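You operate a simulated robot arm through the tools that you are given. There is no shell and no other tool. Be economical: measure what you need, move in short steps, check, and stop when the job is done.

Carry out the task below with a simulated two-armed robot. There is one attempt and no reset: what you move stays moved.

## Task
Set the swing mirror upright and stand the trinket case before it.
Fine: thumb screw freed first and locked after; mirror held steady with the other hand while the glass is tipped.
Where things are to end (x, y in the base frame): trinket case within 40 mm of [340, 370].

Only the result counts: the job must be done as asked and must still hold three seconds after the hand-in. Knocking over, shifting, dropping, spilling or breaking anything else fails it.

## Robot
Two 7-joint arms with two-finger parallel grippers on one trunk, on a base that drives. Base frame: it is fixed to the floor where the robot stands at the start and does not move with it; the origin is under the middle of the robot, x ahead of it, y to its left, z up; the surface under the hand at the start is at about z = 780. Lengths are in mm, angles in degrees, forces in N, time in s.
The left shoulder is at the start at [70, 163, 1345], the right one opposite. With the tool pointing down near the work surface each hand reaches from about 100 to 840 mm from the robot's upright axis, wherever it stands, measured 20 degrees to its own side. Places, roughly: glass of the swing mirror [500, 400, 1000]; long table [500, 400, 800]; thumb screw of the mirror [500, 200, 1000]; trinket case (7x5x3 cm) [400, 1000, 800]. Payload 3.43 kg a hand.
The tool frame of a hand sits at the grasp point between the pads (the TCP): z along the fingers, y along the line on which they close. The tips reach 34 mm beyond it. The gripper opens to 128 mm. The fingers are 24 mm wide and 12 mm thick; the gripper's body (48 by 130 mm) begins 96 mm behind the TCP.
Orientation is that of the tool frame in the base frame, as [roll, pitch, yaw] about the fixed x, y, z axes, in that order (R = Rz(yaw) Ry(pitch) Rx(roll)). With the fingers straight down and closing along the base's y, the tool's x points along the base's -x, its y along +y and its z along -z.

## Interface
- The arms move only by the tool nudge_tool. It takes "left_increments", "right_increments" or both (then of equal length, played together; a hand with none holds still); each is a list of rows, each a list of 7 numbers: the shift along the base's x, y, z in mm, then the turn, a rotation vector about the base's x, y, z in degrees, then the finger opening in mm, from 0 to 128. In form: [[x, y, z, wx, wy, wz, grip], ...]. A call has 1 to 8 rows; each row is the pose to reach, as a shift and turn from the pose commanded when the call began. A row lasts 0.2 s, in which the tool goes at most 50 mm and 8.6 degrees; a call with a longer step from one row to the next is refused whole, and so is a gripper value outside its range. Where a pose cannot be reached the arm comes as near as it can. A force on the tool above 60 N (or 10 N above the force at the start of the call, whichever is more), or a blocked arm, ends the call early, and 0.2 s more pass. The fingers move at their own pace (about 153 mm/s each) and stop on an object; they squeeze with about 38 N. The grip force told is the motor's: it shows also when the fingers shut on nothing. Time passes only in rows, and 0.2 s behind the last, so rows that repeat a pose let the fingers close. It gives the time, the measured TCP pose, the force on the tool (base axes), the opening and the grip force at its end, in the units of the frame above (readings bear some noise), with the torque about the TCP (base axes, N m) and any sound that the robot's microphone picked up, and new pictures: "show" is both (left out), scene, wrist or none (wrist: the cameras of the hands that moved).
- Cameras (640 x 400 px; columns grow to the right, rows downward): "scene" is now at [114.9, 44.9, 1551.8]; the picture's right is [0.54, -0.84, -0.00], its down [-0.63, -0.41, -0.66] and it looks along [0.56, 0.36, -0.75] (base axes); focal length 214 px, centre (320, 200). "left" rides on the left gripper at [76, 11, -160] in its tool frame; the picture's right is [-0.15, 0.99, 0.00], its down [-0.88, -0.13, -0.46] and it looks along [-0.45, -0.07, 0.89] (tool axes); focal length 234 px, centre (320, 200). "right" rides on the right gripper at [76, -11, -160] in its tool frame; the picture's right is [0.15, 0.99, 0.00], its down [-0.88, 0.13, -0.46] and it looks along [-0.45, 0.07, 0.89] (tool axes); focal length 234 px, centre (320, 200). There is no depth. A picture from a camera that has moved, and an enlarged one, comes with that camera's place and axes in the base frame and with its lens.
- raise_lower(by): slides the trunk up (or, below 0, down) by that many mm; the arms and the scene camera ride with it, the base frame stays. It gives what a move gives, with no picture.
- roll_base(legs): drives the robot by 1 to 6 legs, each [ahead, left, turn to the left] in mm, mm and degrees, along the robot's own axes; the way and the turn of a leg run together, so that a leg with both is an arc; at most 1500 mm and 180 degrees a leg. The arms and the cameras ride along, it lands a little off, and it stops where it bumps. It gives what a move gives, and a new picture of the scene camera.
- aim_head(pan, tilt): turns the head with the scene camera to pan (to the left, within 86 degrees either way) and tilt (down, from -29 to 69), counted from straight ahead of the robot. It gives what a move gives, and a new picture of the scene camera.
- inspect(camera, box): a new picture of the part [left, top, right, bottom] of that camera's present view, enlarged. No time passes.
- sign_off(): hands the job in; it is judged then, once.

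Go step by step. Nothing tells you exact positions but the pictures and the camera data: compare them with the known pose of the tool, close in by small moves and look again before you grip or let go. The budget is 120 turns and 260 pictures, counting those below and the enlarged ones. Unless the task says otherwise, let go and move clear before handing in, and close with one line.

The tools are called after "Call:" as a command line: name --argument value ..., lists and objects as JSON in quotes. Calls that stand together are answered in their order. nudge_tool: Moves the arms, as the interface text tells. Its arguments: {"type":"object","properties":{"left_increments":{"type":"array"},"right_increments":{"type":"array"},"show":{"type":"string","enum":["both","scene","wrist","none"]}},"required":[]} The other tools are called the same way: raise_lower (by) slides the trunk up or down; roll_base (legs) drives the base; aim_head (pan, tilt) turns the head that bears the scene camera; inspect (camera, box) takes an enlarged picture of a part of a camera's view; sign_off () hands the job in.

At the start:

```text
time: 0.0
left_tcp_pos: [443.6, 457.5, 1298.7]
left_ee_rot: [180.0, 0.0, -180.0]
left_contact_force: [-0.4, -0.7, -0.2]
left_wrist_torque: [0.0, -0.05, 0.01]
left_grip_width: 127.9
left_grip_force: 0.1
right_tcp_pos: [360.5, 6.1, 1341.9]
right_ee_rot: [180.0, 0.0, 179.9]
right_contact_force: [-0.7, 0.1, -0.2]
right_wrist_torque: [0.04, -0.02, 0.01]
right_grip_width: 128.0
right_grip_force: 0.1
trunk travel left (down, up): [-825.0, 115.0]
robot x, y, heading: [-2.4, 0.8, 0.1]
head pan, tilt: [33.0, 48.3]
```

scene: 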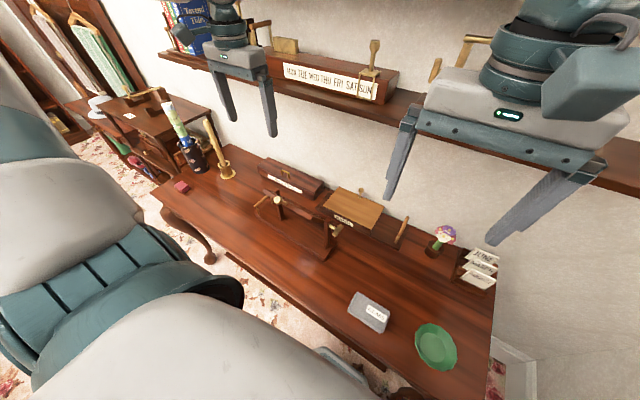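
right: 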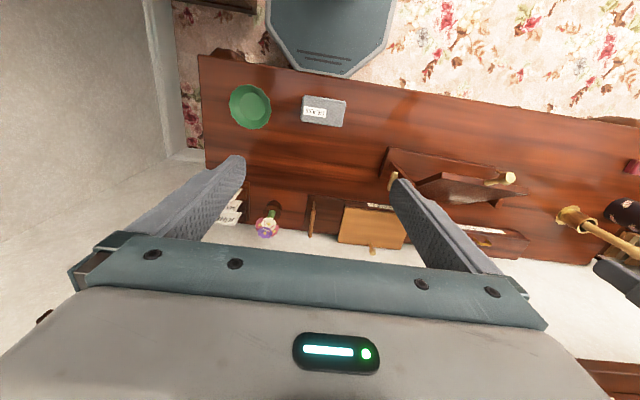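
left: 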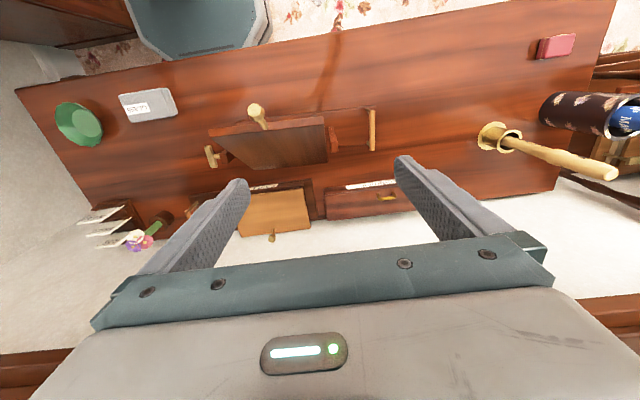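

I see the long table with the swing mirror in its middle (tilted panel with knobs) and a red box at the far left end of the table, probably the trinket case. I'll look closer first.

Call:
inspect --camera "scene" --box '[220, 140, 440, 280]'

Call:
inspect --camera "left" --box '[180, 80, 420, 230]'

Call:
inspect --camera "right" --box '[360, 120, 560, 245]'

Call:
inspect --camera "scene" --box '[140, 80, 300, 220]'

```text
2.86 times, centred on (330, 210) of scene
camera zoom: at [114.9, 44.9, 1551.8], right [0.54, -0.84, 0.0], down [-0.63, -0.41, -0.66], along [0.56, 0.36, -0.75], focal length 613 px, centre (291, 171)
```

zoom: 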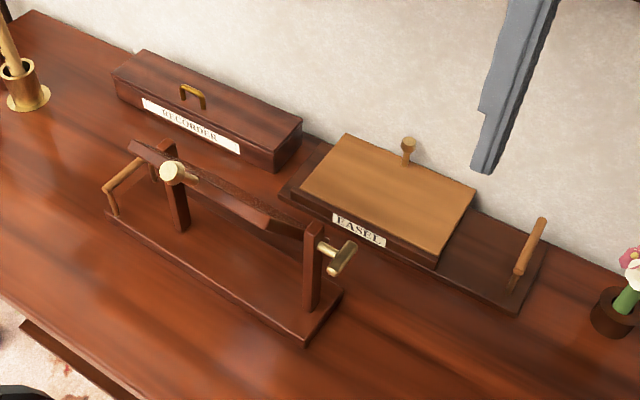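

```text
2.67 times, centred on (300, 155) of left
camera zoom: at [367.3, 468.6, 1458.8], right [0.15, 0.99, 0.0], down [0.88, -0.13, 0.46], along [0.45, -0.07, -0.89], focal length 624 px, centre (373, 320)
```

zoom: 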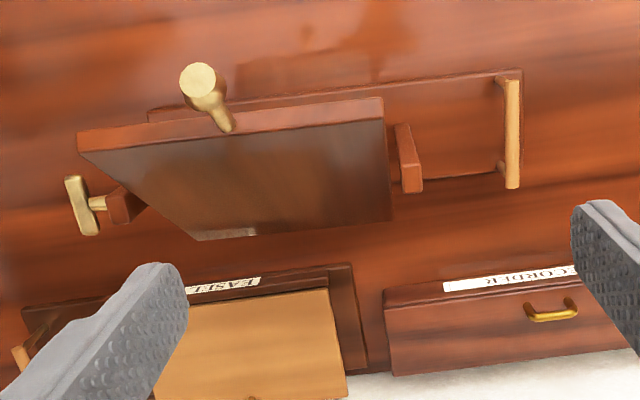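

```text
3.20 times, centred on (460, 182) of right
camera zoom: at [285.4, -4.9, 1501.1], right [-0.15, 0.99, 0.0], down [0.88, 0.13, 0.46], along [0.45, 0.07, -0.89], focal length 749 px, centre (-128, 256)
```

zoom: 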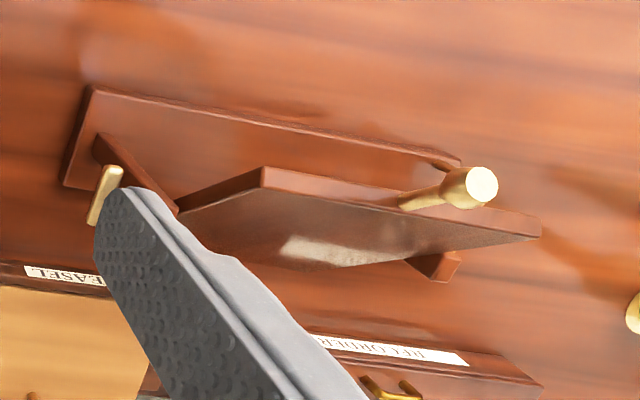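

```text
2.86 times, centred on (220, 150) of scene
camera zoom: at [114.9, 44.9, 1551.8], right [0.54, -0.84, 0.0], down [-0.63, -0.41, -0.66], along [0.56, 0.36, -0.75], focal length 613 px, centre (606, 343)
```

zoom: 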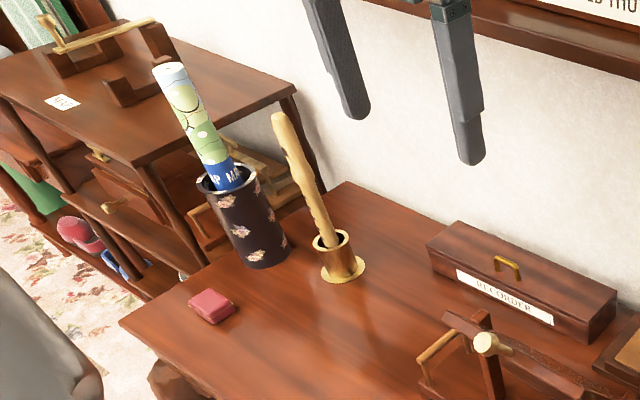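

The mirror stands with its axis roughly along y: glass tipped about 33° toward the robot (knob at ≈[392,365,1086]), T-screw at ≈[479,209,959] with its bar along x, and a bail on the base's left end near [500,588,835]. I'll bring the left hand over the bail and turn the right hand to point along +y.

Call:
nudge_tool --left_increments '[[8, 17, -40, 0, 0, 0, 90], [16, 34, -80, 0, 0, 0, 70], [24, 51, -120, 0, 0, 0, 70], [32, 68, -160, 0, 0, 0, 70], [40, 85, -200, 0, 0, 0, 70], [48, 102, -240, 0, 0, 0, 70], [56, 119, -280, 0, 0, 0, 70], [56, 128, -300, 0, 0, 0, 70]]' --right_increments '[[10, -5, -25, 8.5, 0, 0, 90], [20, -10, -50, 17, 0, 0, 70], [30, -15, -75, 25.5, 0, 0, 60], [40, -20, -100, 34, 0, 0, 60], [50, -25, -125, 42.5, 0, 0, 60], [60, -30, -150, 51, 0, 0, 60], [70, -30, -175, 59.5, 0, 0, 60], [80, -30, -200, 68, 0, 0, 60]]'

```text
time: 1.8
left_tcp_pos: [498.2, 586.7, 997.0]
left_ee_rot: [179.9, 0.0, 180.0]
left_contact_force: [-0.6, -0.6, -0.3]
left_wrist_torque: [-0.01, 0.0, -0.01]
left_grip_width: 69.8
left_grip_force: 0.1
right_tcp_pos: [441.1, -23.3, 1140.8]
right_ee_rot: [111.8, 0.2, 180.0]
right_contact_force: [-0.4, -0.3, 1.0]
right_wrist_torque: [0.0, 0.01, 0.0]
right_grip_width: 59.9
right_grip_force: 0.1
trunk travel left (down, up): [-825.0, 115.0]
robot x, y, heading: [6.3, 1.7, -0.2]
head pan, tilt: [33.0, 48.3]
camera scene: at [114.4, 44.3, 1552.1], right [0.54, -0.84, 0.0], down [-0.63, -0.41, -0.67], along [0.56, 0.36, -0.75], focal length 214 px, centre (320, 200)
camera right: at [365.3, -176.2, 1190.0], right [-0.15, 0.37, 0.92], down [0.88, -0.37, 0.29], along [0.45, 0.85, -0.27], focal length 234 px, centre (320, 200)
camera left: at [422.3, 596.6, 1156.7], right [0.15, 0.99, 0.0], down [0.88, -0.13, 0.46], along [0.45, -0.07, -0.89], focal length 234 px, centre (320, 200)
```

scene: 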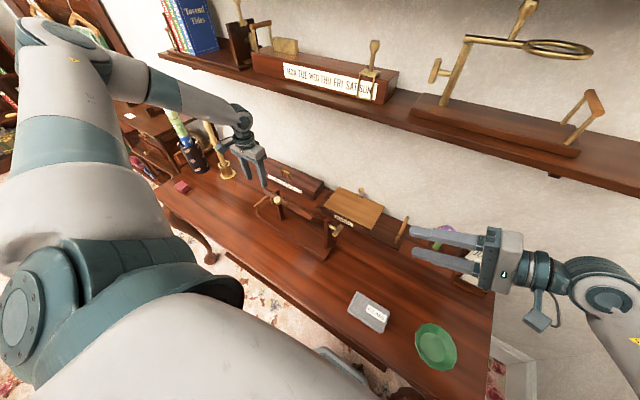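
right: 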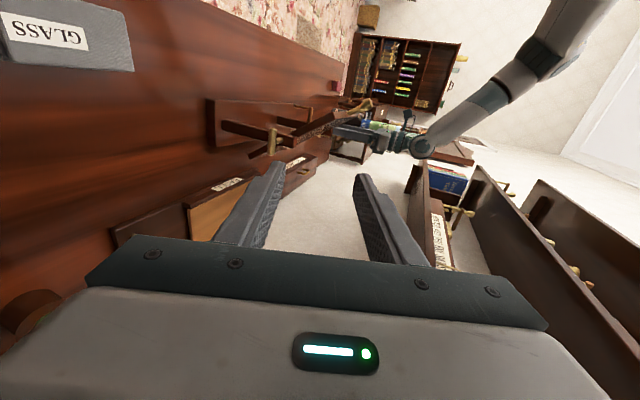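
left: 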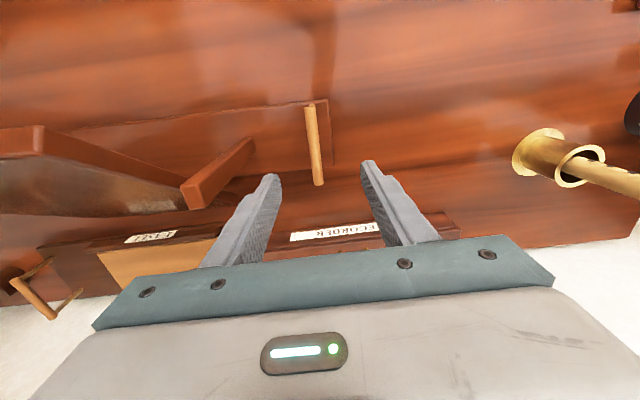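

The bail bar runs along x at ≈[498,579,865]; I'll lower the left hand onto it and bring the right hand level with the screw, still 100 mm short of it.

Call:
nudge_tool --left_increments '[[0, -2, -20, 0, 0, -1, 70], [0, -4, -40, 0, 0, -2, 70], [0, -6, -60, 0, 0, -3, 70], [0, -8, -75, 0, 0, -3, 70], [0, -8, -90, 0, 0, -3, 70], [0, -8, -90, 0, 0, -3, 70]]' --right_increments '[[6, 20, -35, 7.3, 0, -1, 60], [12, 40, -70, 14.6, 0, -2, 60], [18, 60, -105, 22, 0, -3, 60], [24, 80, -140, 22, 0, -3, 60], [32, 100, -165, 22, 0, -3, 60], [38, 123, -182, 22, 0, -3, 60]]'

```text
time: 3.2
left_tcp_pos: [499.3, 577.6, 908.2]
left_ee_rot: [-179.9, 0.1, 177.1]
left_contact_force: [0.1, 0.1, 0.2]
left_wrist_torque: [-0.01, 0.05, -0.01]
left_grip_width: 70.1
left_grip_force: 0.0
right_tcp_pos: [479.5, 101.6, 958.6]
right_ee_rot: [90.0, -0.5, 177.2]
right_contact_force: [0.1, -0.2, -0.1]
right_wrist_torque: [-0.01, -0.01, 0.01]
right_grip_width: 59.9
right_grip_force: 0.1
trunk travel left (down, up): [-825.0, 115.0]
robot x, y, heading: [-2.4, -1.4, 0.1]
head pan, tilt: [33.0, 48.3]
camera scene: at [114.9, 46.2, 1551.8], right [0.54, -0.84, 0.0], down [-0.63, -0.41, -0.66], along [0.56, 0.36, -0.75], focal length 214 px, centre (320, 200)
camera right: at [395.6, -55.2, 948.3], right [-0.14, 0.01, 0.99], down [0.86, -0.5, 0.12], along [0.5, 0.87, 0.06], focal length 234 px, centre (320, 200)
camera left: at [424.5, 592.6, 1067.8], right [0.2, 0.98, 0.0], down [0.87, -0.18, 0.46], along [0.45, -0.09, -0.89], focal length 234 px, centre (320, 200)
```

scene: 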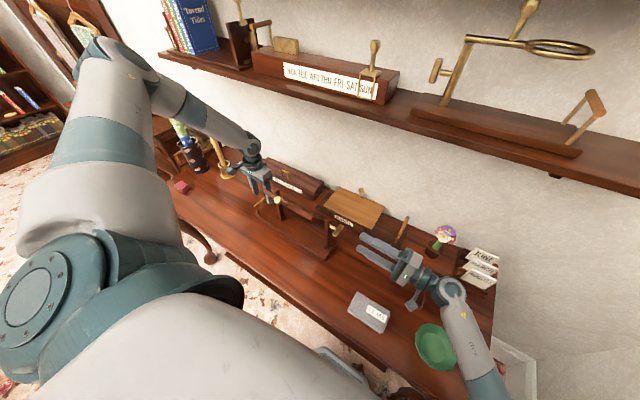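
right: 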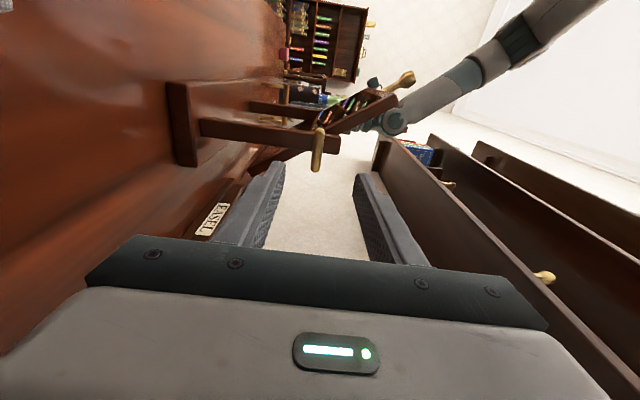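
left: 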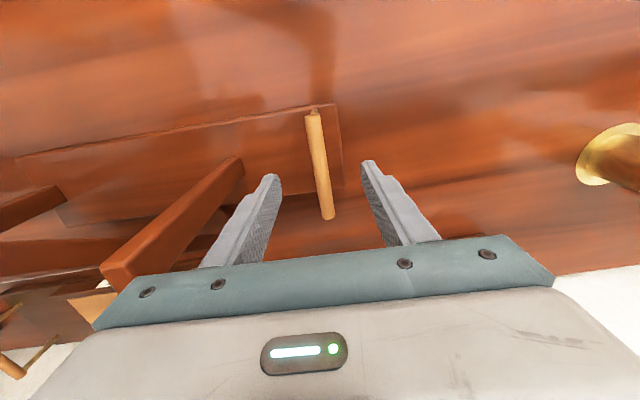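

Both hands are lined up. The left lowers 43 mm onto the bail and closes; the right advances toward the T-bar.

Call:
nudge_tool --left_increments '[[0, 1, -20, 0, 0, 0, 70], [0, 1, -43, 0, 0, 0, 70], [0, 1, -43, 0, 0, 0, 70], [0, 1, -43, 0, 0, 0, 30], [0, 1, -43, 0, 0, 0, 0], [0, 1, -43, 0, 0, 0, 0]]' --right_increments '[[1, 20, 0, 0, 0, 0, 60], [2, 40, 0, 0, 0, 0, 60], [3, 55, 0, 0, 0, 0, 60], [3, 65, 0, 0, 0, 0, 60], [3, 65, -1, 0, 0, 0, 60], [3, 65, -1, 0, 0, 0, 60]]'

```text
time: 4.6
left_tcp_pos: [491.2, 579.8, 891.3]
left_ee_rot: [180.0, 0.0, 177.1]
left_contact_force: [2.0, 2.7, 2.8]
left_wrist_torque: [0.1, 0.33, 0.71]
left_grip_width: 14.6
left_grip_force: 38.3
left hand out of reach, approached as far as the arm can: row 1, 2, 3, 4, 5, 6
right_tcp_pos: [481.8, 165.5, 959.0]
right_ee_rot: [90.0, -0.6, 177.0]
right_contact_force: [-0.6, -1.2, 0.2]
right_wrist_torque: [0.0, -0.02, -0.03]
right_grip_width: 60.0
right_grip_force: 0.2
trunk travel left (down, up): [-825.0, 115.0]
robot x, y, heading: [-2.1, 1.0, 0.2]
head pan, tilt: [33.0, 48.3]
camera scene: at [115.2, 45.2, 1551.9], right [0.54, -0.84, 0.0], down [-0.63, -0.41, -0.66], along [0.56, 0.36, -0.75], focal length 214 px, centre (320, 200)
camera right: at [398.3, 8.8, 948.5], right [-0.14, 0.01, 0.99], down [0.86, -0.5, 0.12], along [0.5, 0.87, 0.06], focal length 234 px, centre (320, 200)
camera left: at [415.2, 593.4, 1051.2], right [0.2, 0.98, 0.0], down [0.87, -0.18, 0.46], along [0.45, -0.09, -0.89], focal length 234 px, centre (320, 200)
```

scene: 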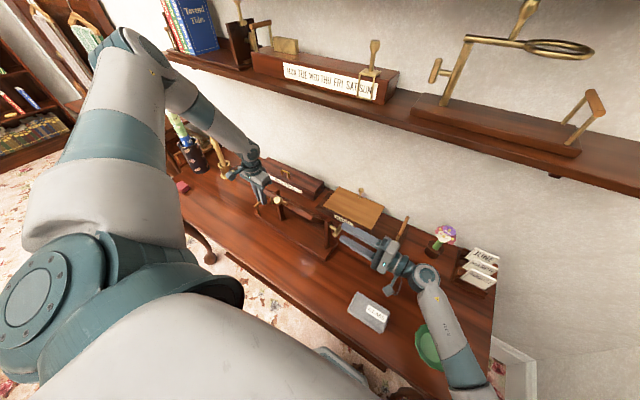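
right: 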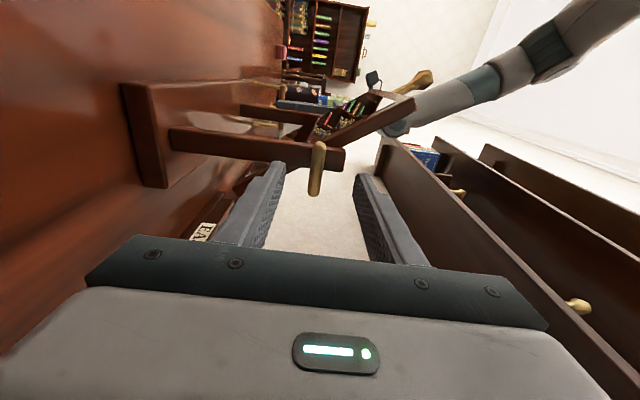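
left: 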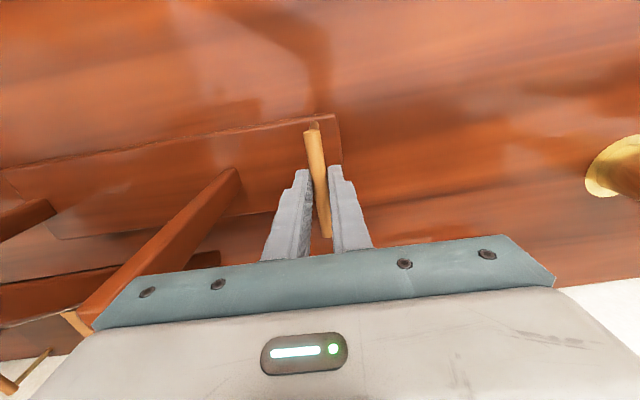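

The left hand holds the bail only by its tips because the arm ran out of downward reach. I'll open, back both hands off, and lower the trunk 100 mm to get a proper hold.

Call:
nudge_tool --left_increments '[[0, 0, 26, 0, 0, 0, 70], [0, 0, 26, 0, 0, 0, 70], [0, 0, 60, 0, 0, 0, 70], [0, 0, 100, 0, 0, 0, 70], [0, 0, 140, 0, 0, 0, 70], [0, 0, 160, 0, 0, 0, 70]]' --right_increments '[[0, -20, 0, 0, 0, 0, 60], [0, -40, 10, 0, 0, 0, 60], [0, -60, 30, 0, 0, 0, 60], [0, -60, 60, 0, 0, 0, 60], [0, -60, 80, 0, 0, 0, 60], [0, -60, 100, 0, 0, 0, 60]]' --show "none"

Call:
raise_lower --by -120

Call:
inspect --camera "left" --box '[0, 0, 640, 400]'

Call:
inspect --camera "right" --box '[0, 0, 640, 400]'

```text
time: 6.0
left_tcp_pos: [490.4, 576.0, 1052.0]
left_ee_rot: [179.9, 0.1, 176.9]
left_contact_force: [0.0, 0.0, -0.9]
left_wrist_torque: [0.02, -0.02, -0.04]
left_grip_width: 70.2
left_grip_force: 0.0
right_tcp_pos: [482.0, 104.5, 1059.2]
right_ee_rot: [90.0, -0.6, 177.1]
right_contact_force: [-0.7, 0.7, -0.7]
right_wrist_torque: [-0.02, -0.02, 0.01]
right_grip_width: 59.8
right_grip_force: 0.0
trunk travel left (down, up): [-825.0, 115.0]
robot x, y, heading: [0.6, -0.1, 0.2]
head pan, tilt: [33.0, 48.3]
```

```text
time: 7.5
left_tcp_pos: [491.2, 577.5, 932.4]
left_ee_rot: [-180.0, 0.1, 176.9]
left_contact_force: [0.4, 0.5, 0.5]
left_wrist_torque: [0.01, 0.03, 0.02]
left_grip_width: 70.1
left_grip_force: 0.0
right_tcp_pos: [481.8, 104.6, 939.7]
right_ee_rot: [90.0, -0.6, 177.1]
right_contact_force: [-0.7, -0.2, -0.5]
right_wrist_torque: [0.02, -0.01, -0.03]
right_grip_width: 60.1
right_grip_force: 0.1
trunk travel left (down, up): [-705.0, 235.0]
robot x, y, heading: [-0.4, 0.6, 0.2]
head pan, tilt: [33.0, 48.3]
```

```text
1.00 times, centred on (320, 200) of left (not enlarged: the box is as wide or as high as the picture)
camera zoom: at [415.4, 591.6, 1092.0], right [0.2, 0.98, 0.0], down [0.87, -0.18, 0.46], along [0.45, -0.09, -0.89], focal length 234 px, centre (320, 200)
```

zoom: 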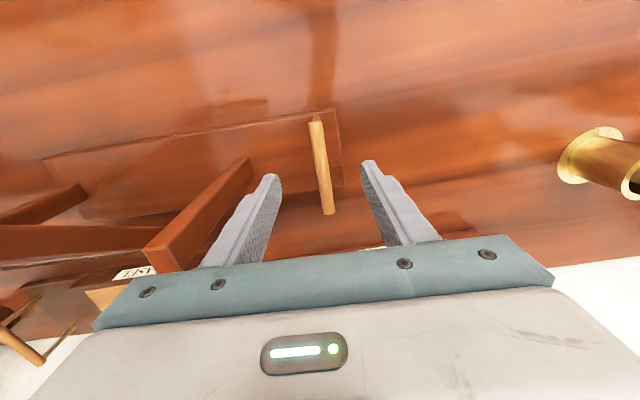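

```text
1.00 times, centred on (320, 200) of right (not enlarged: the box is as wide or as high as the picture)
camera zoom: at [398.8, -50.6, 929.0], right [-0.14, 0.01, 0.99], down [0.86, -0.5, 0.12], along [0.5, 0.87, 0.06], focal length 234 px, centre (320, 200)
```

zoom: 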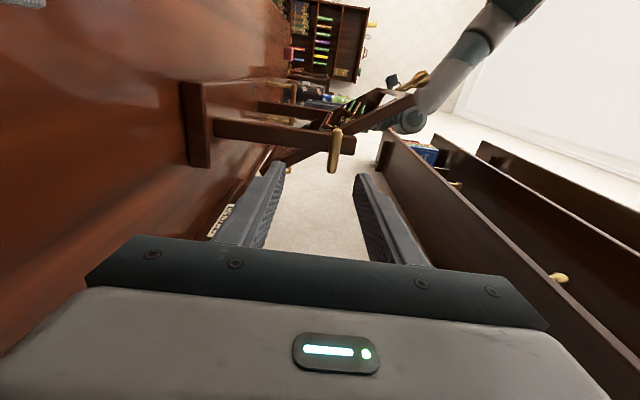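

Everything undisturbed. Lower the left 68 mm and grip; bring the right back to z≈957 and in front of the bar.

Call:
nudge_tool --left_increments '[[8, 2, -30, 0, 0, 0, 70], [8, 2, -55, 0, 0, 0, 70], [8, 2, -68, 0, 0, 0, 70], [8, 2, -68, 0, 0, 0, 70], [8, 2, -68, 0, 0, 0, 30], [8, 2, -68, 0, 0, 0, 0], [8, 2, -68, 0, 0, 0, 0]]' --right_increments '[[0, 0, 18, 0, 0, 0, 60], [0, 20, 18, 0, 0, 0, 60], [0, 40, 18, 0, 0, 0, 60], [0, 60, 18, 0, 0, 0, 60], [0, 60, 18, 0, 0, 0, 60], [0, 60, 18, 0, 0, 0, 60], [0, 60, 18, 0, 0, 0, 60]]'

Call:
inspect --camera "scene" --box '[240, 140, 440, 280]'

Call:
inspect --camera "right" --box '[220, 80, 420, 220]'

```text
time: 9.1
left_tcp_pos: [499.3, 580.4, 864.1]
left_ee_rot: [179.9, 0.1, 177.1]
left_contact_force: [0.6, -1.7, 0.6]
left_wrist_torque: [-0.05, -0.29, 0.65]
left_grip_width: 14.6
left_grip_force: 37.9
right_tcp_pos: [481.3, 163.5, 956.2]
right_ee_rot: [90.1, -0.5, 177.2]
right_contact_force: [0.1, 0.6, 0.0]
right_wrist_torque: [-0.01, 0.02, 0.01]
right_grip_width: 60.2
right_grip_force: 0.1
trunk travel left (down, up): [-705.0, 235.0]
robot x, y, heading: [-1.6, -1.3, -0.2]
head pan, tilt: [33.0, 48.3]
camera scene: at [115.1, 45.0, 1431.8], right [0.54, -0.84, 0.0], down [-0.63, -0.41, -0.66], along [0.56, 0.36, -0.75], focal length 214 px, centre (320, 200)
camera right: at [398.5, 7.9, 946.3], right [-0.14, 0.01, 0.99], down [0.86, -0.5, 0.12], along [0.5, 0.87, 0.06], focal length 234 px, centre (320, 200)
camera left: at [424.2, 593.7, 1023.8], right [0.2, 0.98, 0.0], down [0.87, -0.18, 0.46], along [0.45, -0.09, -0.89], focal length 234 px, centre (320, 200)
```

scene: 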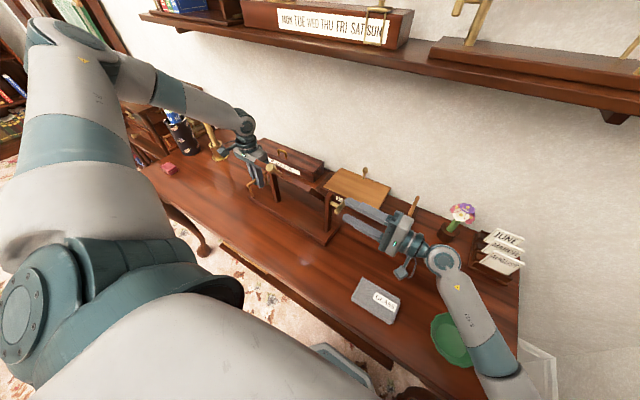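
right: 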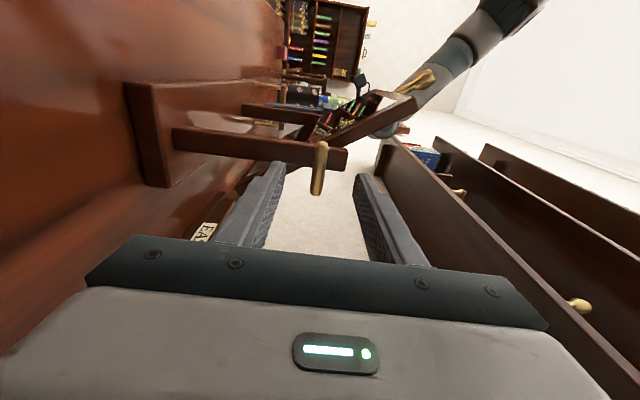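
left: 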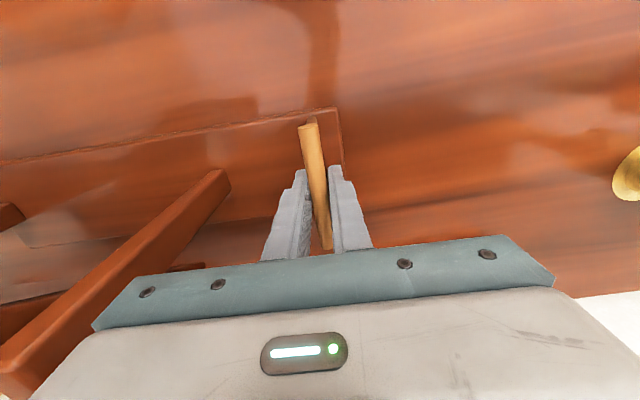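

```text
2.86 times, centred on (340, 210) of scene
camera zoom: at [115.1, 45.0, 1431.8], right [0.54, -0.84, 0.0], down [-0.63, -0.41, -0.66], along [0.56, 0.36, -0.75], focal length 613 px, centre (263, 171)
```

zoom: 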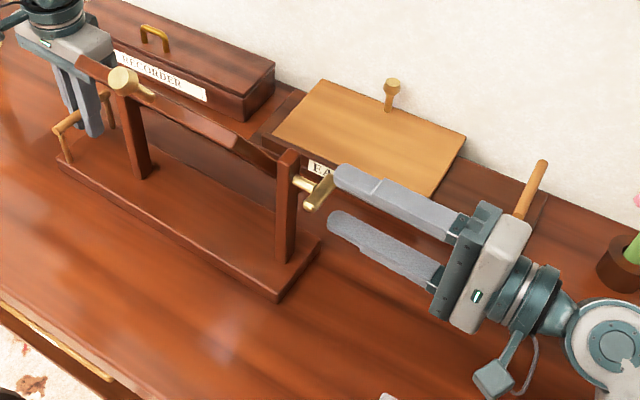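

```text
2.86 times, centred on (320, 150) of right
camera zoom: at [398.5, 7.9, 946.3], right [-0.14, 0.01, 0.99], down [0.86, -0.5, 0.12], along [0.5, 0.87, 0.06], focal length 669 px, centre (320, 343)
```

zoom: 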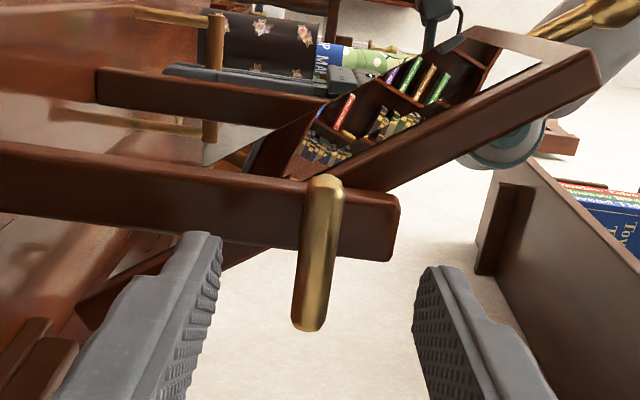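

T-bar centre triangulates to ≈[481,211,955]. I'll advance 28 mm so the finger ends straddle the bar and close.

Call:
nudge_tool --right_increments '[[0, 14, -1, 0, 0, 0, 60], [0, 28, -1, 0, 0, 0, 60], [0, 28, -1, 0, 0, 0, 60], [0, 28, -1, 0, 0, 0, 30], [0, 28, -1, 0, 0, 0, 0], [0, 28, -1, 0, 0, 0, 0]]'

Call:
inspect --camera "scene" --box '[240, 140, 440, 280]'

```text
time: 10.5
left_tcp_pos: [498.9, 579.5, 863.8]
left_ee_rot: [-180.0, -0.1, 177.0]
left_contact_force: [2.3, -0.8, 0.3]
left_wrist_torque: [0.02, 0.1, 0.6]
left_grip_width: 14.8
left_grip_force: 37.8
right_tcp_pos: [482.0, 193.1, 955.7]
right_ee_rot: [89.9, -0.5, 177.1]
right_contact_force: [-0.6, 1.1, -0.2]
right_wrist_torque: [-0.07, -0.39, -0.12]
right_grip_width: 11.6
right_grip_force: 38.0
trunk travel left (down, up): [-705.0, 235.0]
robot x, y, heading: [2.3, -1.4, -0.2]
head pan, tilt: [33.0, 48.3]
camera scene: at [115.2, 45.1, 1431.8], right [0.54, -0.84, 0.0], down [-0.63, -0.41, -0.66], along [0.56, 0.36, -0.75], focal length 214 px, centre (320, 200)
camera right: at [398.8, 36.9, 944.9], right [-0.14, 0.01, 0.99], down [0.86, -0.5, 0.12], along [0.5, 0.87, 0.06], focal length 234 px, centre (320, 200)
```

scene: 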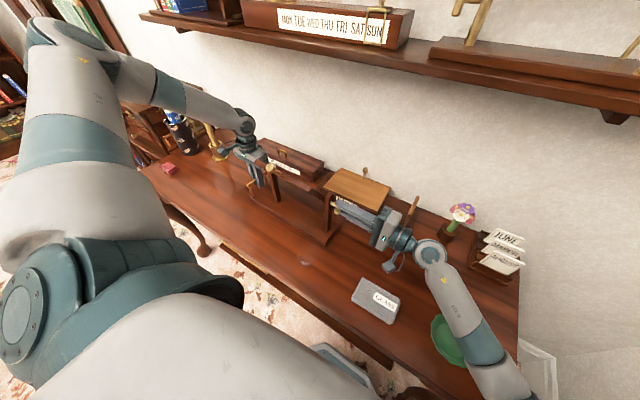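
right: 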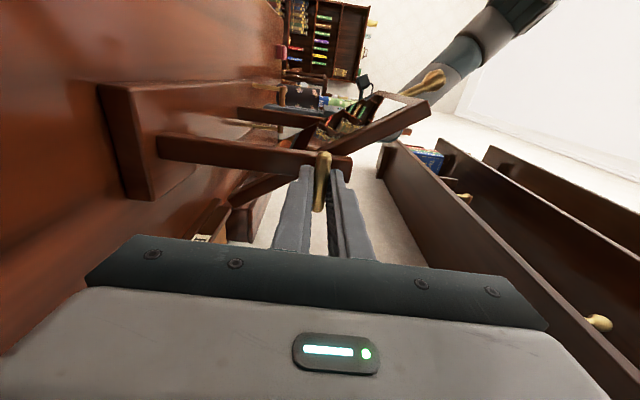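

```text
2.86 times, centred on (340, 210) of scene
camera zoom: at [115.2, 45.1, 1431.8], right [0.54, -0.84, 0.0], down [-0.63, -0.41, -0.66], along [0.56, 0.36, -0.75], focal length 613 px, centre (263, 171)
```

zoom: 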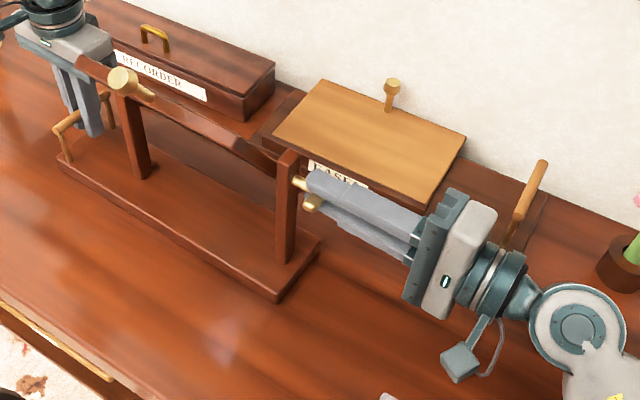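

The T-bar is gripped (11.6 mm). Now I turn it counter-clockwise seen from outside (negative about y), watching torque and sound.

Call:
nudge_tool --right_increments '[[0, 0, 0, -0.3, -6, 0, 0], [0, 0, 0, -0.6, -12, 0, 0], [0, 0, 0, -0.9, -18, 0, 0], [0, 0, 0, -1.2, -24, 0, 0]]' --show "wrist"

```text
time: 11.5
left_tcp_pos: [498.9, 579.7, 863.8]
left_ee_rot: [-180.0, -0.1, 177.0]
left_contact_force: [3.2, 3.1, 0.6]
left_wrist_torque: [0.04, 0.29, 0.74]
left_grip_width: 14.7
left_grip_force: 38.3
right_tcp_pos: [481.4, 193.9, 955.9]
right_ee_rot: [89.9, 23.7, 177.1]
right_contact_force: [-3.4, -4.9, 0.6]
right_wrist_torque: [-0.14, 0.03, 0.46]
right_grip_width: 11.7
right_grip_force: 37.6
trunk travel left (down, up): [-705.0, 235.0]
robot x, y, heading: [-1.1, 0.1, 0.1]
head pan, tilt: [33.0, 48.3]
camera right: at [409.8, 36.6, 916.1], right [-0.53, 0.03, 0.85], down [0.73, -0.49, 0.47], along [0.43, 0.87, 0.24], focal length 234 px, centre (320, 200)
```

right: 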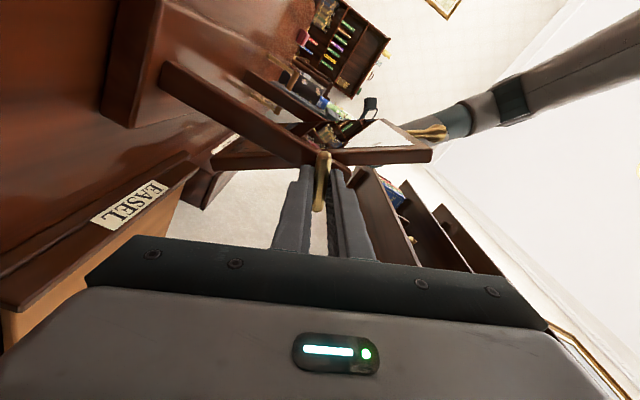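

It turns easily with little torque. I'll carry on to about 88° total.

Call:
nudge_tool --right_increments '[[0, 0, 0, -0.4, -8, 0, 0], [0, 0, 0, -0.8, -16, 0, 0], [0, 0, 0, -1.2, -24, 0, 0], [0, 0, 0, -1.6, -32, 0, 0], [0, 0, 0, -2.0, -40, 0, 0], [0, 0, 0, -2.4, -48, 0, 0], [0, 0, 0, -2.8, -56, 0, 0], [0, 0, 0, -3.2, -64, 0, 0]]'

Call:
inspect --camera "scene" --box '[240, 140, 440, 280]'

```text
time: 13.3
left_tcp_pos: [498.2, 576.4, 865.6]
left_ee_rot: [-179.9, 0.0, 177.0]
left_contact_force: [2.6, -24.5, -2.8]
left_wrist_torque: [0.12, 0.93, 0.99]
left_grip_width: 15.0
left_grip_force: 38.0
right_tcp_pos: [480.0, 192.8, 959.0]
right_ee_rot: [81.8, 87.9, 169.1]
right_contact_force: [-7.0, 14.4, 20.5]
right_wrist_torque: [0.58, 0.03, 0.65]
right_grip_width: 11.8
right_grip_force: 37.4
right hand out of reach, approached as far as the arm can: row 2, 3
trunk travel left (down, up): [-705.0, 235.0]
robot x, y, heading: [-1.9, 1.7, 0.4]
head pan, tilt: [33.0, 48.3]
camera scene: at [112.7, 42.7, 1432.2], right [0.54, -0.84, 0.0], down [-0.63, -0.41, -0.67], along [0.56, 0.36, -0.75], focal length 214 px, centre (320, 200)
camera right: at [481.6, 32.5, 881.9], right [-0.99, 0.05, -0.11], down [-0.12, -0.46, 0.88], along [-0.01, 0.89, 0.46], focal length 234 px, centre (320, 200)
```

scene: 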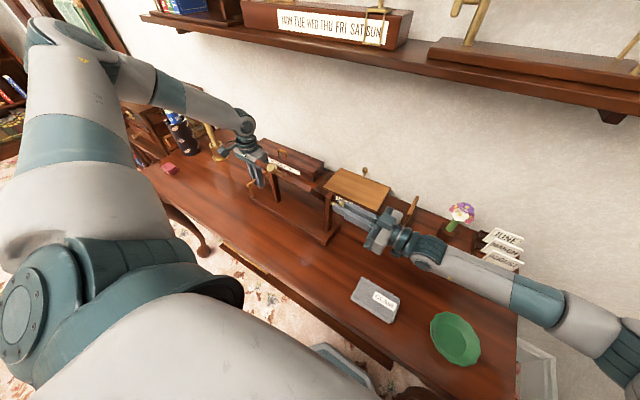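
right: 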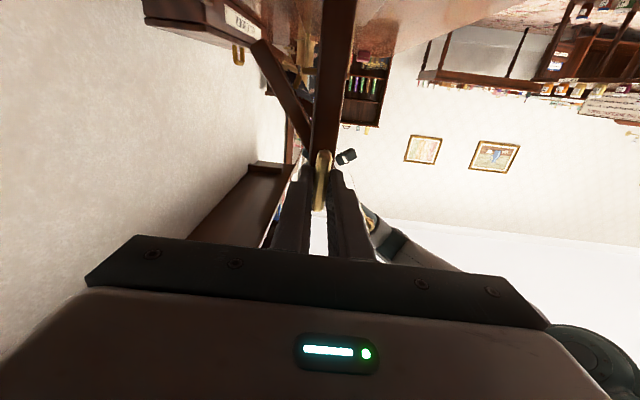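

```text
2.86 times, centred on (340, 210) of scene
camera zoom: at [112.7, 42.7, 1432.2], right [0.54, -0.84, 0.0], down [-0.63, -0.41, -0.67], along [0.56, 0.36, -0.75], focal length 613 px, centre (263, 171)
```

zoom: 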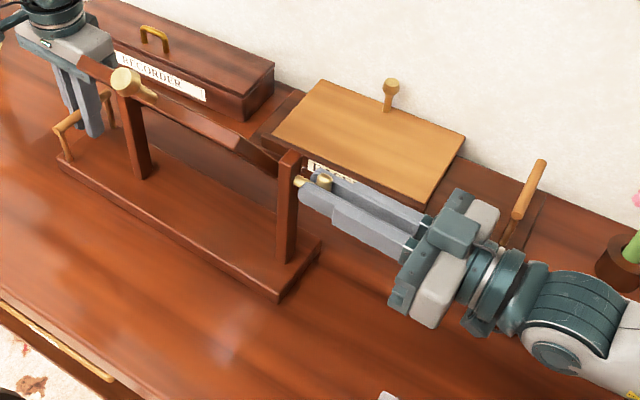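

The screw is turned about 88° and the mirror hasn't moved visibly. I'll open the right hand, retreat along −y and look at the screw and glass.

Call:
nudge_tool --right_increments '[[0, 0, 0, 0, 0, 0, 30], [0, 0, 0, 0, 0, 0, 50], [0, -20, 0, 0, 0, 0, 50], [0, -45, 0, 0, 0, 0, 50], [0, -70, 0, 0, 0, 0, 50]]'

Call:
inspect --camera "scene" --box '[240, 140, 440, 280]'

Call:
inspect --camera "right" --box '[220, 80, 420, 220]'

```text
time: 14.5
left_tcp_pos: [499.7, 579.5, 864.1]
left_ee_rot: [-180.0, 0.1, 177.0]
left_contact_force: [-0.4, 0.8, -3.5]
left_wrist_torque: [-0.13, -0.27, 0.07]
left_grip_width: 14.6
left_grip_force: 38.7
right_tcp_pos: [483.9, 124.3, 954.6]
right_ee_rot: [88.9, 87.4, 176.2]
right_contact_force: [-0.3, -0.8, 0.2]
right_wrist_torque: [0.0, 0.06, 0.0]
right_grip_width: 49.9
right_grip_force: 0.0
trunk travel left (down, up): [-705.0, 235.0]
robot x, y, heading: [1.7, -2.1, -0.1]
head pan, tilt: [33.0, 48.3]
camera scene: at [115.0, 44.8, 1431.8], right [0.54, -0.84, 0.0], down [-0.63, -0.41, -0.66], along [0.56, 0.36, -0.75], focal length 214 px, centre (320, 200)
camera right: at [483.5, -35.8, 878.7], right [-0.99, 0.05, -0.1], down [-0.11, -0.45, 0.89], along [0.0, 0.89, 0.45], focal length 234 px, centre (320, 200)
```

scene: 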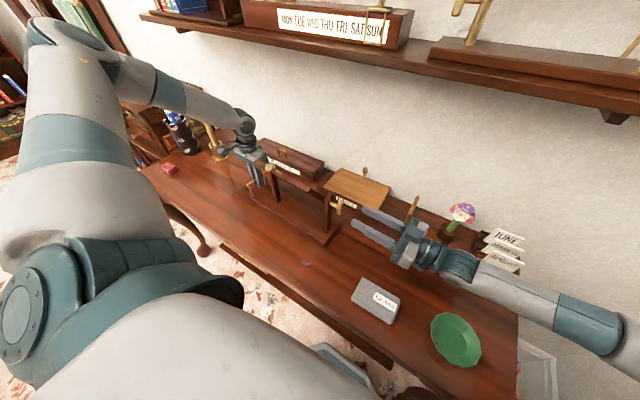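
right: 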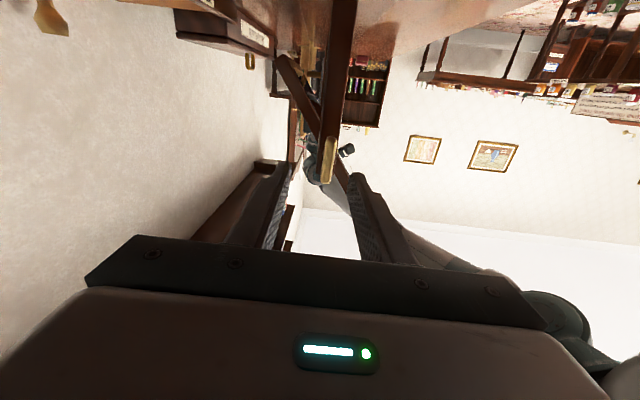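

```text
2.86 times, centred on (340, 210) of scene
camera zoom: at [115.0, 44.8, 1431.8], right [0.54, -0.84, 0.0], down [-0.63, -0.41, -0.66], along [0.56, 0.36, -0.75], focal length 613 px, centre (263, 171)
```

zoom: 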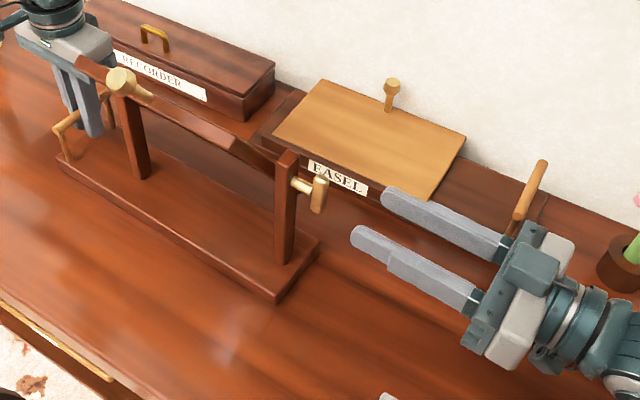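

```text
2.86 times, centred on (320, 150) of right
camera zoom: at [483.5, -35.8, 878.7], right [-0.99, 0.05, -0.1], down [-0.11, -0.45, 0.89], along [0.0, 0.89, 0.45], focal length 669 px, centre (320, 343)
```

zoom: 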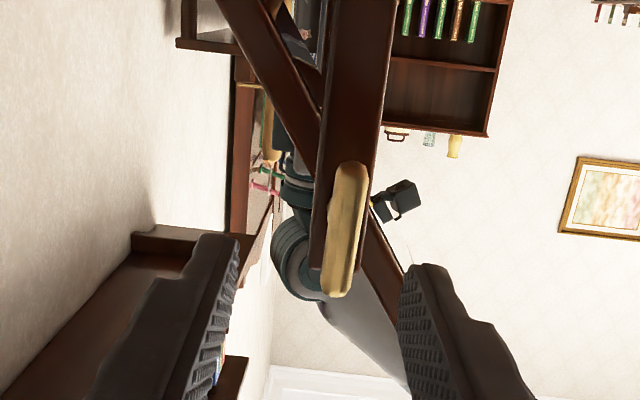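

The T-bar now stands vertical; the glass is still tipped. With the left hand holding the bail, I'll bring the right hand up and reorient it to approach the knob along its stem.

Call:
nudge_tool --right_increments '[[0, -25, 5, -3.43, 3.43, -6.28, 60], [-10, -40, 25, -6.86, 6.86, -12.57, 60], [-25, -40, 60, -10.3, 10.3, -18.85, 60], [-40, -35, 95, -13.7, 13.7, -25.1, 60], [-60, -25, 130, -17.15, 17.15, -31.4, 60], [-80, -10, 165, -20.6, 20.6, -37.7, 60], [-100, 5, 200, -24.0, 24.0, -44.0, 60], [-120, 20, 230, -27.4, 27.4, -50.3, 60]]' --show "scene"

```text
time: 16.3
left_tcp_pos: [499.4, 580.5, 864.1]
left_ee_rot: [-180.0, 0.0, 177.1]
left_contact_force: [1.6, -2.6, -5.2]
left_wrist_torque: [-0.08, 0.06, 0.32]
left_grip_width: 14.5
left_grip_force: 38.3
right_tcp_pos: [363.9, 143.1, 1181.8]
right_ee_rot: [160.7, 50.8, -165.1]
right_contact_force: [-0.3, 0.3, 5.0]
right_wrist_torque: [-0.32, 0.27, -0.03]
right_grip_width: 60.1
right_grip_force: 0.1
right hand out of reach, approached as far as the arm can: row 5, 6, 7
trunk travel left (down, up): [-705.0, 235.0]
robot x, y, heading: [-2.2, -1.1, -0.2]
head pan, tilt: [33.0, 48.3]
camera scene: at [115.2, 46.1, 1432.0], right [0.54, -0.84, 0.0], down [-0.63, -0.41, -0.66], along [0.56, 0.36, -0.75], focal length 214 px, centre (320, 200)
```

scene: 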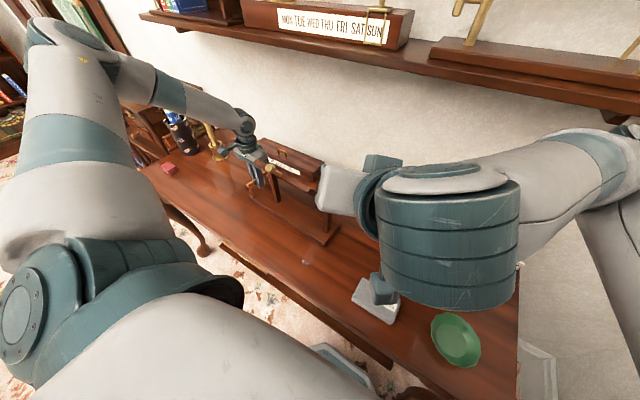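

Halfway. Continue the turn and go to a stand-off above and in front of the knob.

Call:
nudge_tool --right_increments '[[-10, 25, 10, -3.43, 3.43, -6.28, 60], [-20, 60, 15, -6.86, 6.86, -12.57, 60], [-25, 95, 15, -10.3, 10.3, -18.85, 60], [-25, 130, 10, -13.7, 13.7, -25.1, 60], [-25, 165, 5, -17.2, 17.2, -31.4, 60], [-25, 195, 0, -17.2, 17.2, -31.4, 60], [-25, 220, -8, -17.2, 17.2, -31.4, 60]]'

```text
time: 18.1
left_tcp_pos: [499.1, 580.2, 865.0]
left_ee_rot: [180.0, 0.0, 177.0]
left_contact_force: [0.4, -0.4, -0.8]
left_wrist_torque: [-0.06, -0.36, -0.07]
left_grip_width: 14.6
left_grip_force: 37.8
right_tcp_pos: [415.5, 249.9, 1225.9]
right_ee_rot: [178.4, 30.9, 172.6]
right_contact_force: [-0.2, -0.7, -0.8]
right_wrist_torque: [-0.03, -0.02, 0.01]
right_grip_width: 59.9
right_grip_force: 0.0
right hand out of reach, approached as far as the arm can: row 4, 5, 6, 7
trunk travel left (down, up): [-705.0, 235.0]
robot x, y, heading: [-0.9, 3.1, 0.2]
head pan, tilt: [33.0, 48.3]
stopped in row 7 (right hand): the arm was blocked; the commanded pose is now the measured one
camera scene: at [115.1, 45.1, 1431.9], right [0.54, -0.84, 0.0], down [-0.63, -0.41, -0.66], along [0.56, 0.36, -0.75], focal length 214 px, centre (320, 200)
camera right: at [268.8, 254.0, 1323.1], right [-0.01, 1.0, -0.05], down [0.53, 0.05, 0.85], along [0.85, -0.02, -0.53], focal length 234 px, centre (320, 200)
```

scene: 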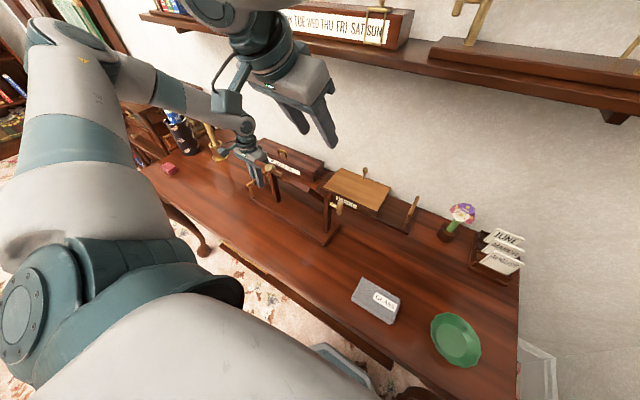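
right: 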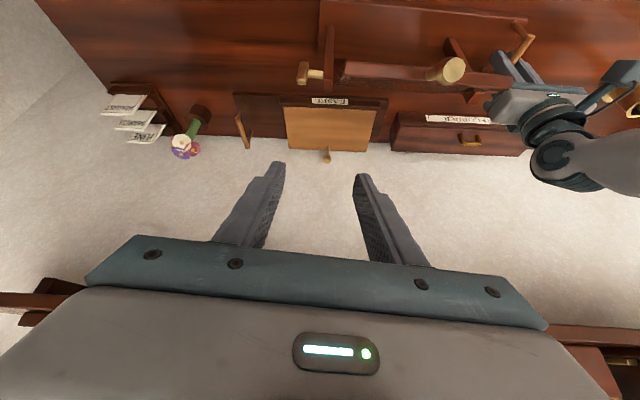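

The steep tilt is out of reach that close to the body, so I'll use a shallower tool tilt (~16°), hovering above the knob at ≈[395,371,1085].

Call:
nudge_tool --right_increments '[[-5, 35, 0, 0, 5, 1.5, 60], [-10, 70, 0, 0, 10, 3, 60], [-18, 105, -10, 0, 15, 4.5, 60], [-25, 121, -30, 0, 15, 4.5, 60], [-25, 121, -40, 0, 15, 4.5, 60]]'

```text
time: 19.3
left_tcp_pos: [500.2, 579.5, 864.1]
left_ee_rot: [-179.9, 0.0, 176.9]
left_contact_force: [0.5, -1.1, 0.1]
left_wrist_torque: [-0.15, 0.38, -0.26]
left_grip_width: 14.8
left_grip_force: 38.0
right_tcp_pos: [454.7, 296.6, 1176.7]
right_ee_rot: [-179.8, 16.0, 178.1]
right_contact_force: [-0.1, 0.5, -0.3]
right_wrist_torque: [-0.02, 0.07, 0.03]
right_grip_width: 60.0
right_grip_force: 0.0
right hand out of reach, approached as far as the arm can: row 2, 3, 4, 5
trunk travel left (down, up): [-705.0, 235.0]
robot x, y, heading: [-2.7, 0.2, 0.1]
head pan, tilt: [33.0, 48.3]
camera scene: at [116.2, 46.0, 1432.0], right [0.54, -0.84, 0.0], down [-0.63, -0.41, -0.66], along [0.56, 0.36, -0.75], focal length 214 px, centre (320, 200)
camera right: at [338.7, 289.4, 1309.9], right [-0.11, 0.99, -0.04], down [0.72, 0.11, 0.68], along [0.68, 0.04, -0.73], focal length 234 px, centre (320, 200)
```

scene: 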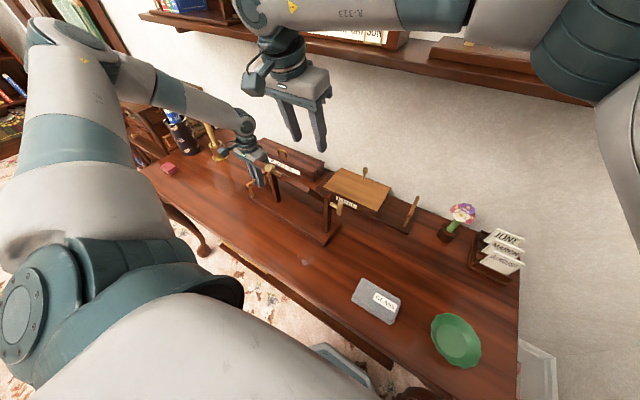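
right: 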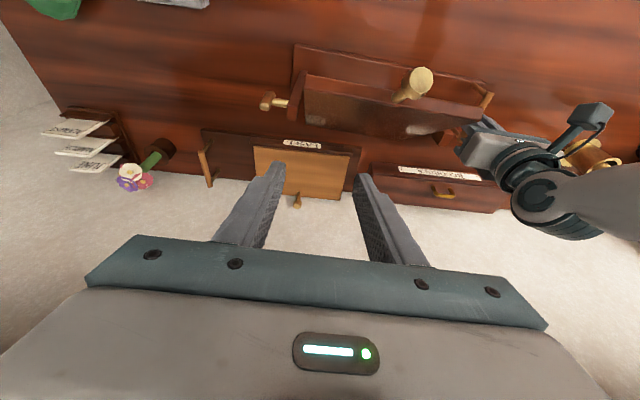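

The right arm can't work well over there, so I'll swap roles: the right hand will hold the mirror's right upright and the left hand will tip the glass by its knob. Left opens and rises off the bail while the right withdraws.

Call:
nudge_tool --left_increments '[[0, 0, 0, 0, 0, 0, 50], [0, 0, 0, 0, 0, 0, 70], [0, 0, 40, 0, 0, 0, 70], [0, 0, 85, 0, 0, 0, 70], [0, 0, 130, 0, 0, 0, 70], [0, 0, 175, 0, 0, 0, 70], [0, 0, 220, 0, 0, 0, 70], [0, 0, 265, 0, 0, 0, 70]]' --right_increments '[[6, -48, 0, 0, 8, 0, 60], [12, -96, 0, 0, 16, 0, 60], [18, -144, 0, 8, 16, 1.1, 60], [24, -192, 0, 16, 15.9, 2.2, 60], [30, -240, -2, 24, 15.8, 3.3, 60], [36, -288, -4, 32, 15.6, 4.4, 60], [42, -336, -6, 39.8, 15.3, 5.5, 60], [48, -384, -8, 47.7, 15, 6.7, 60]]'

```text
time: 21.1
left_tcp_pos: [498.5, 574.7, 1130.8]
left_ee_rot: [179.8, 0.1, 177.1]
left_contact_force: [0.4, -0.6, 0.5]
left_wrist_torque: [0.06, 0.0, -0.01]
left_grip_width: 69.8
left_grip_force: 0.1
right_tcp_pos: [497.9, -97.4, 1174.8]
right_ee_rot: [132.4, -1.3, 178.7]
right_contact_force: [-0.5, 0.4, -0.4]
right_wrist_torque: [0.02, -0.02, 0.02]
right_grip_width: 60.1
right_grip_force: 0.0
trunk travel left (down, up): [-705.0, 235.0]
robot x, y, heading: [2.0, -0.4, 0.1]
head pan, tilt: [33.0, 48.3]
camera scene: at [113.4, 40.7, 1432.2], right [0.54, -0.84, 0.0], down [-0.63, -0.4, -0.67], along [0.56, 0.36, -0.75], focal length 214 px, centre (320, 200)
camera right: at [422.7, -220.6, 1275.4], right [-0.11, 0.67, 0.74], down [0.88, -0.27, 0.38], along [0.46, 0.69, -0.56], focal length 234 px, centre (320, 200)
camera left: at [422.2, 588.4, 1291.2], right [0.2, 0.98, 0.0], down [0.87, -0.18, 0.46], along [0.45, -0.09, -0.89], focal length 234 px, centre (320, 200)
```

scene: 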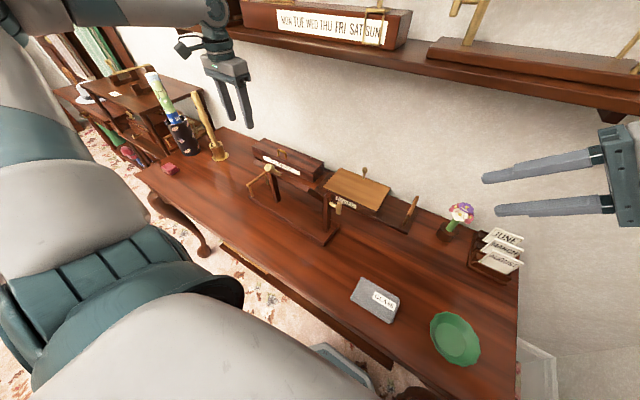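
right: 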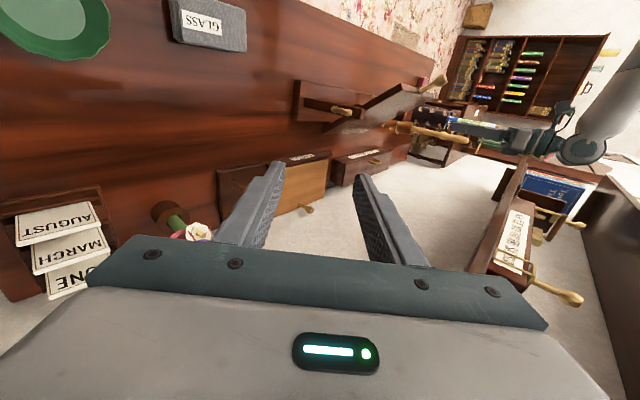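
left: 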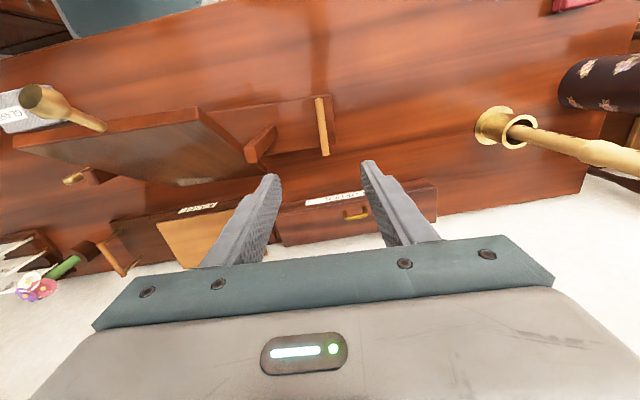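

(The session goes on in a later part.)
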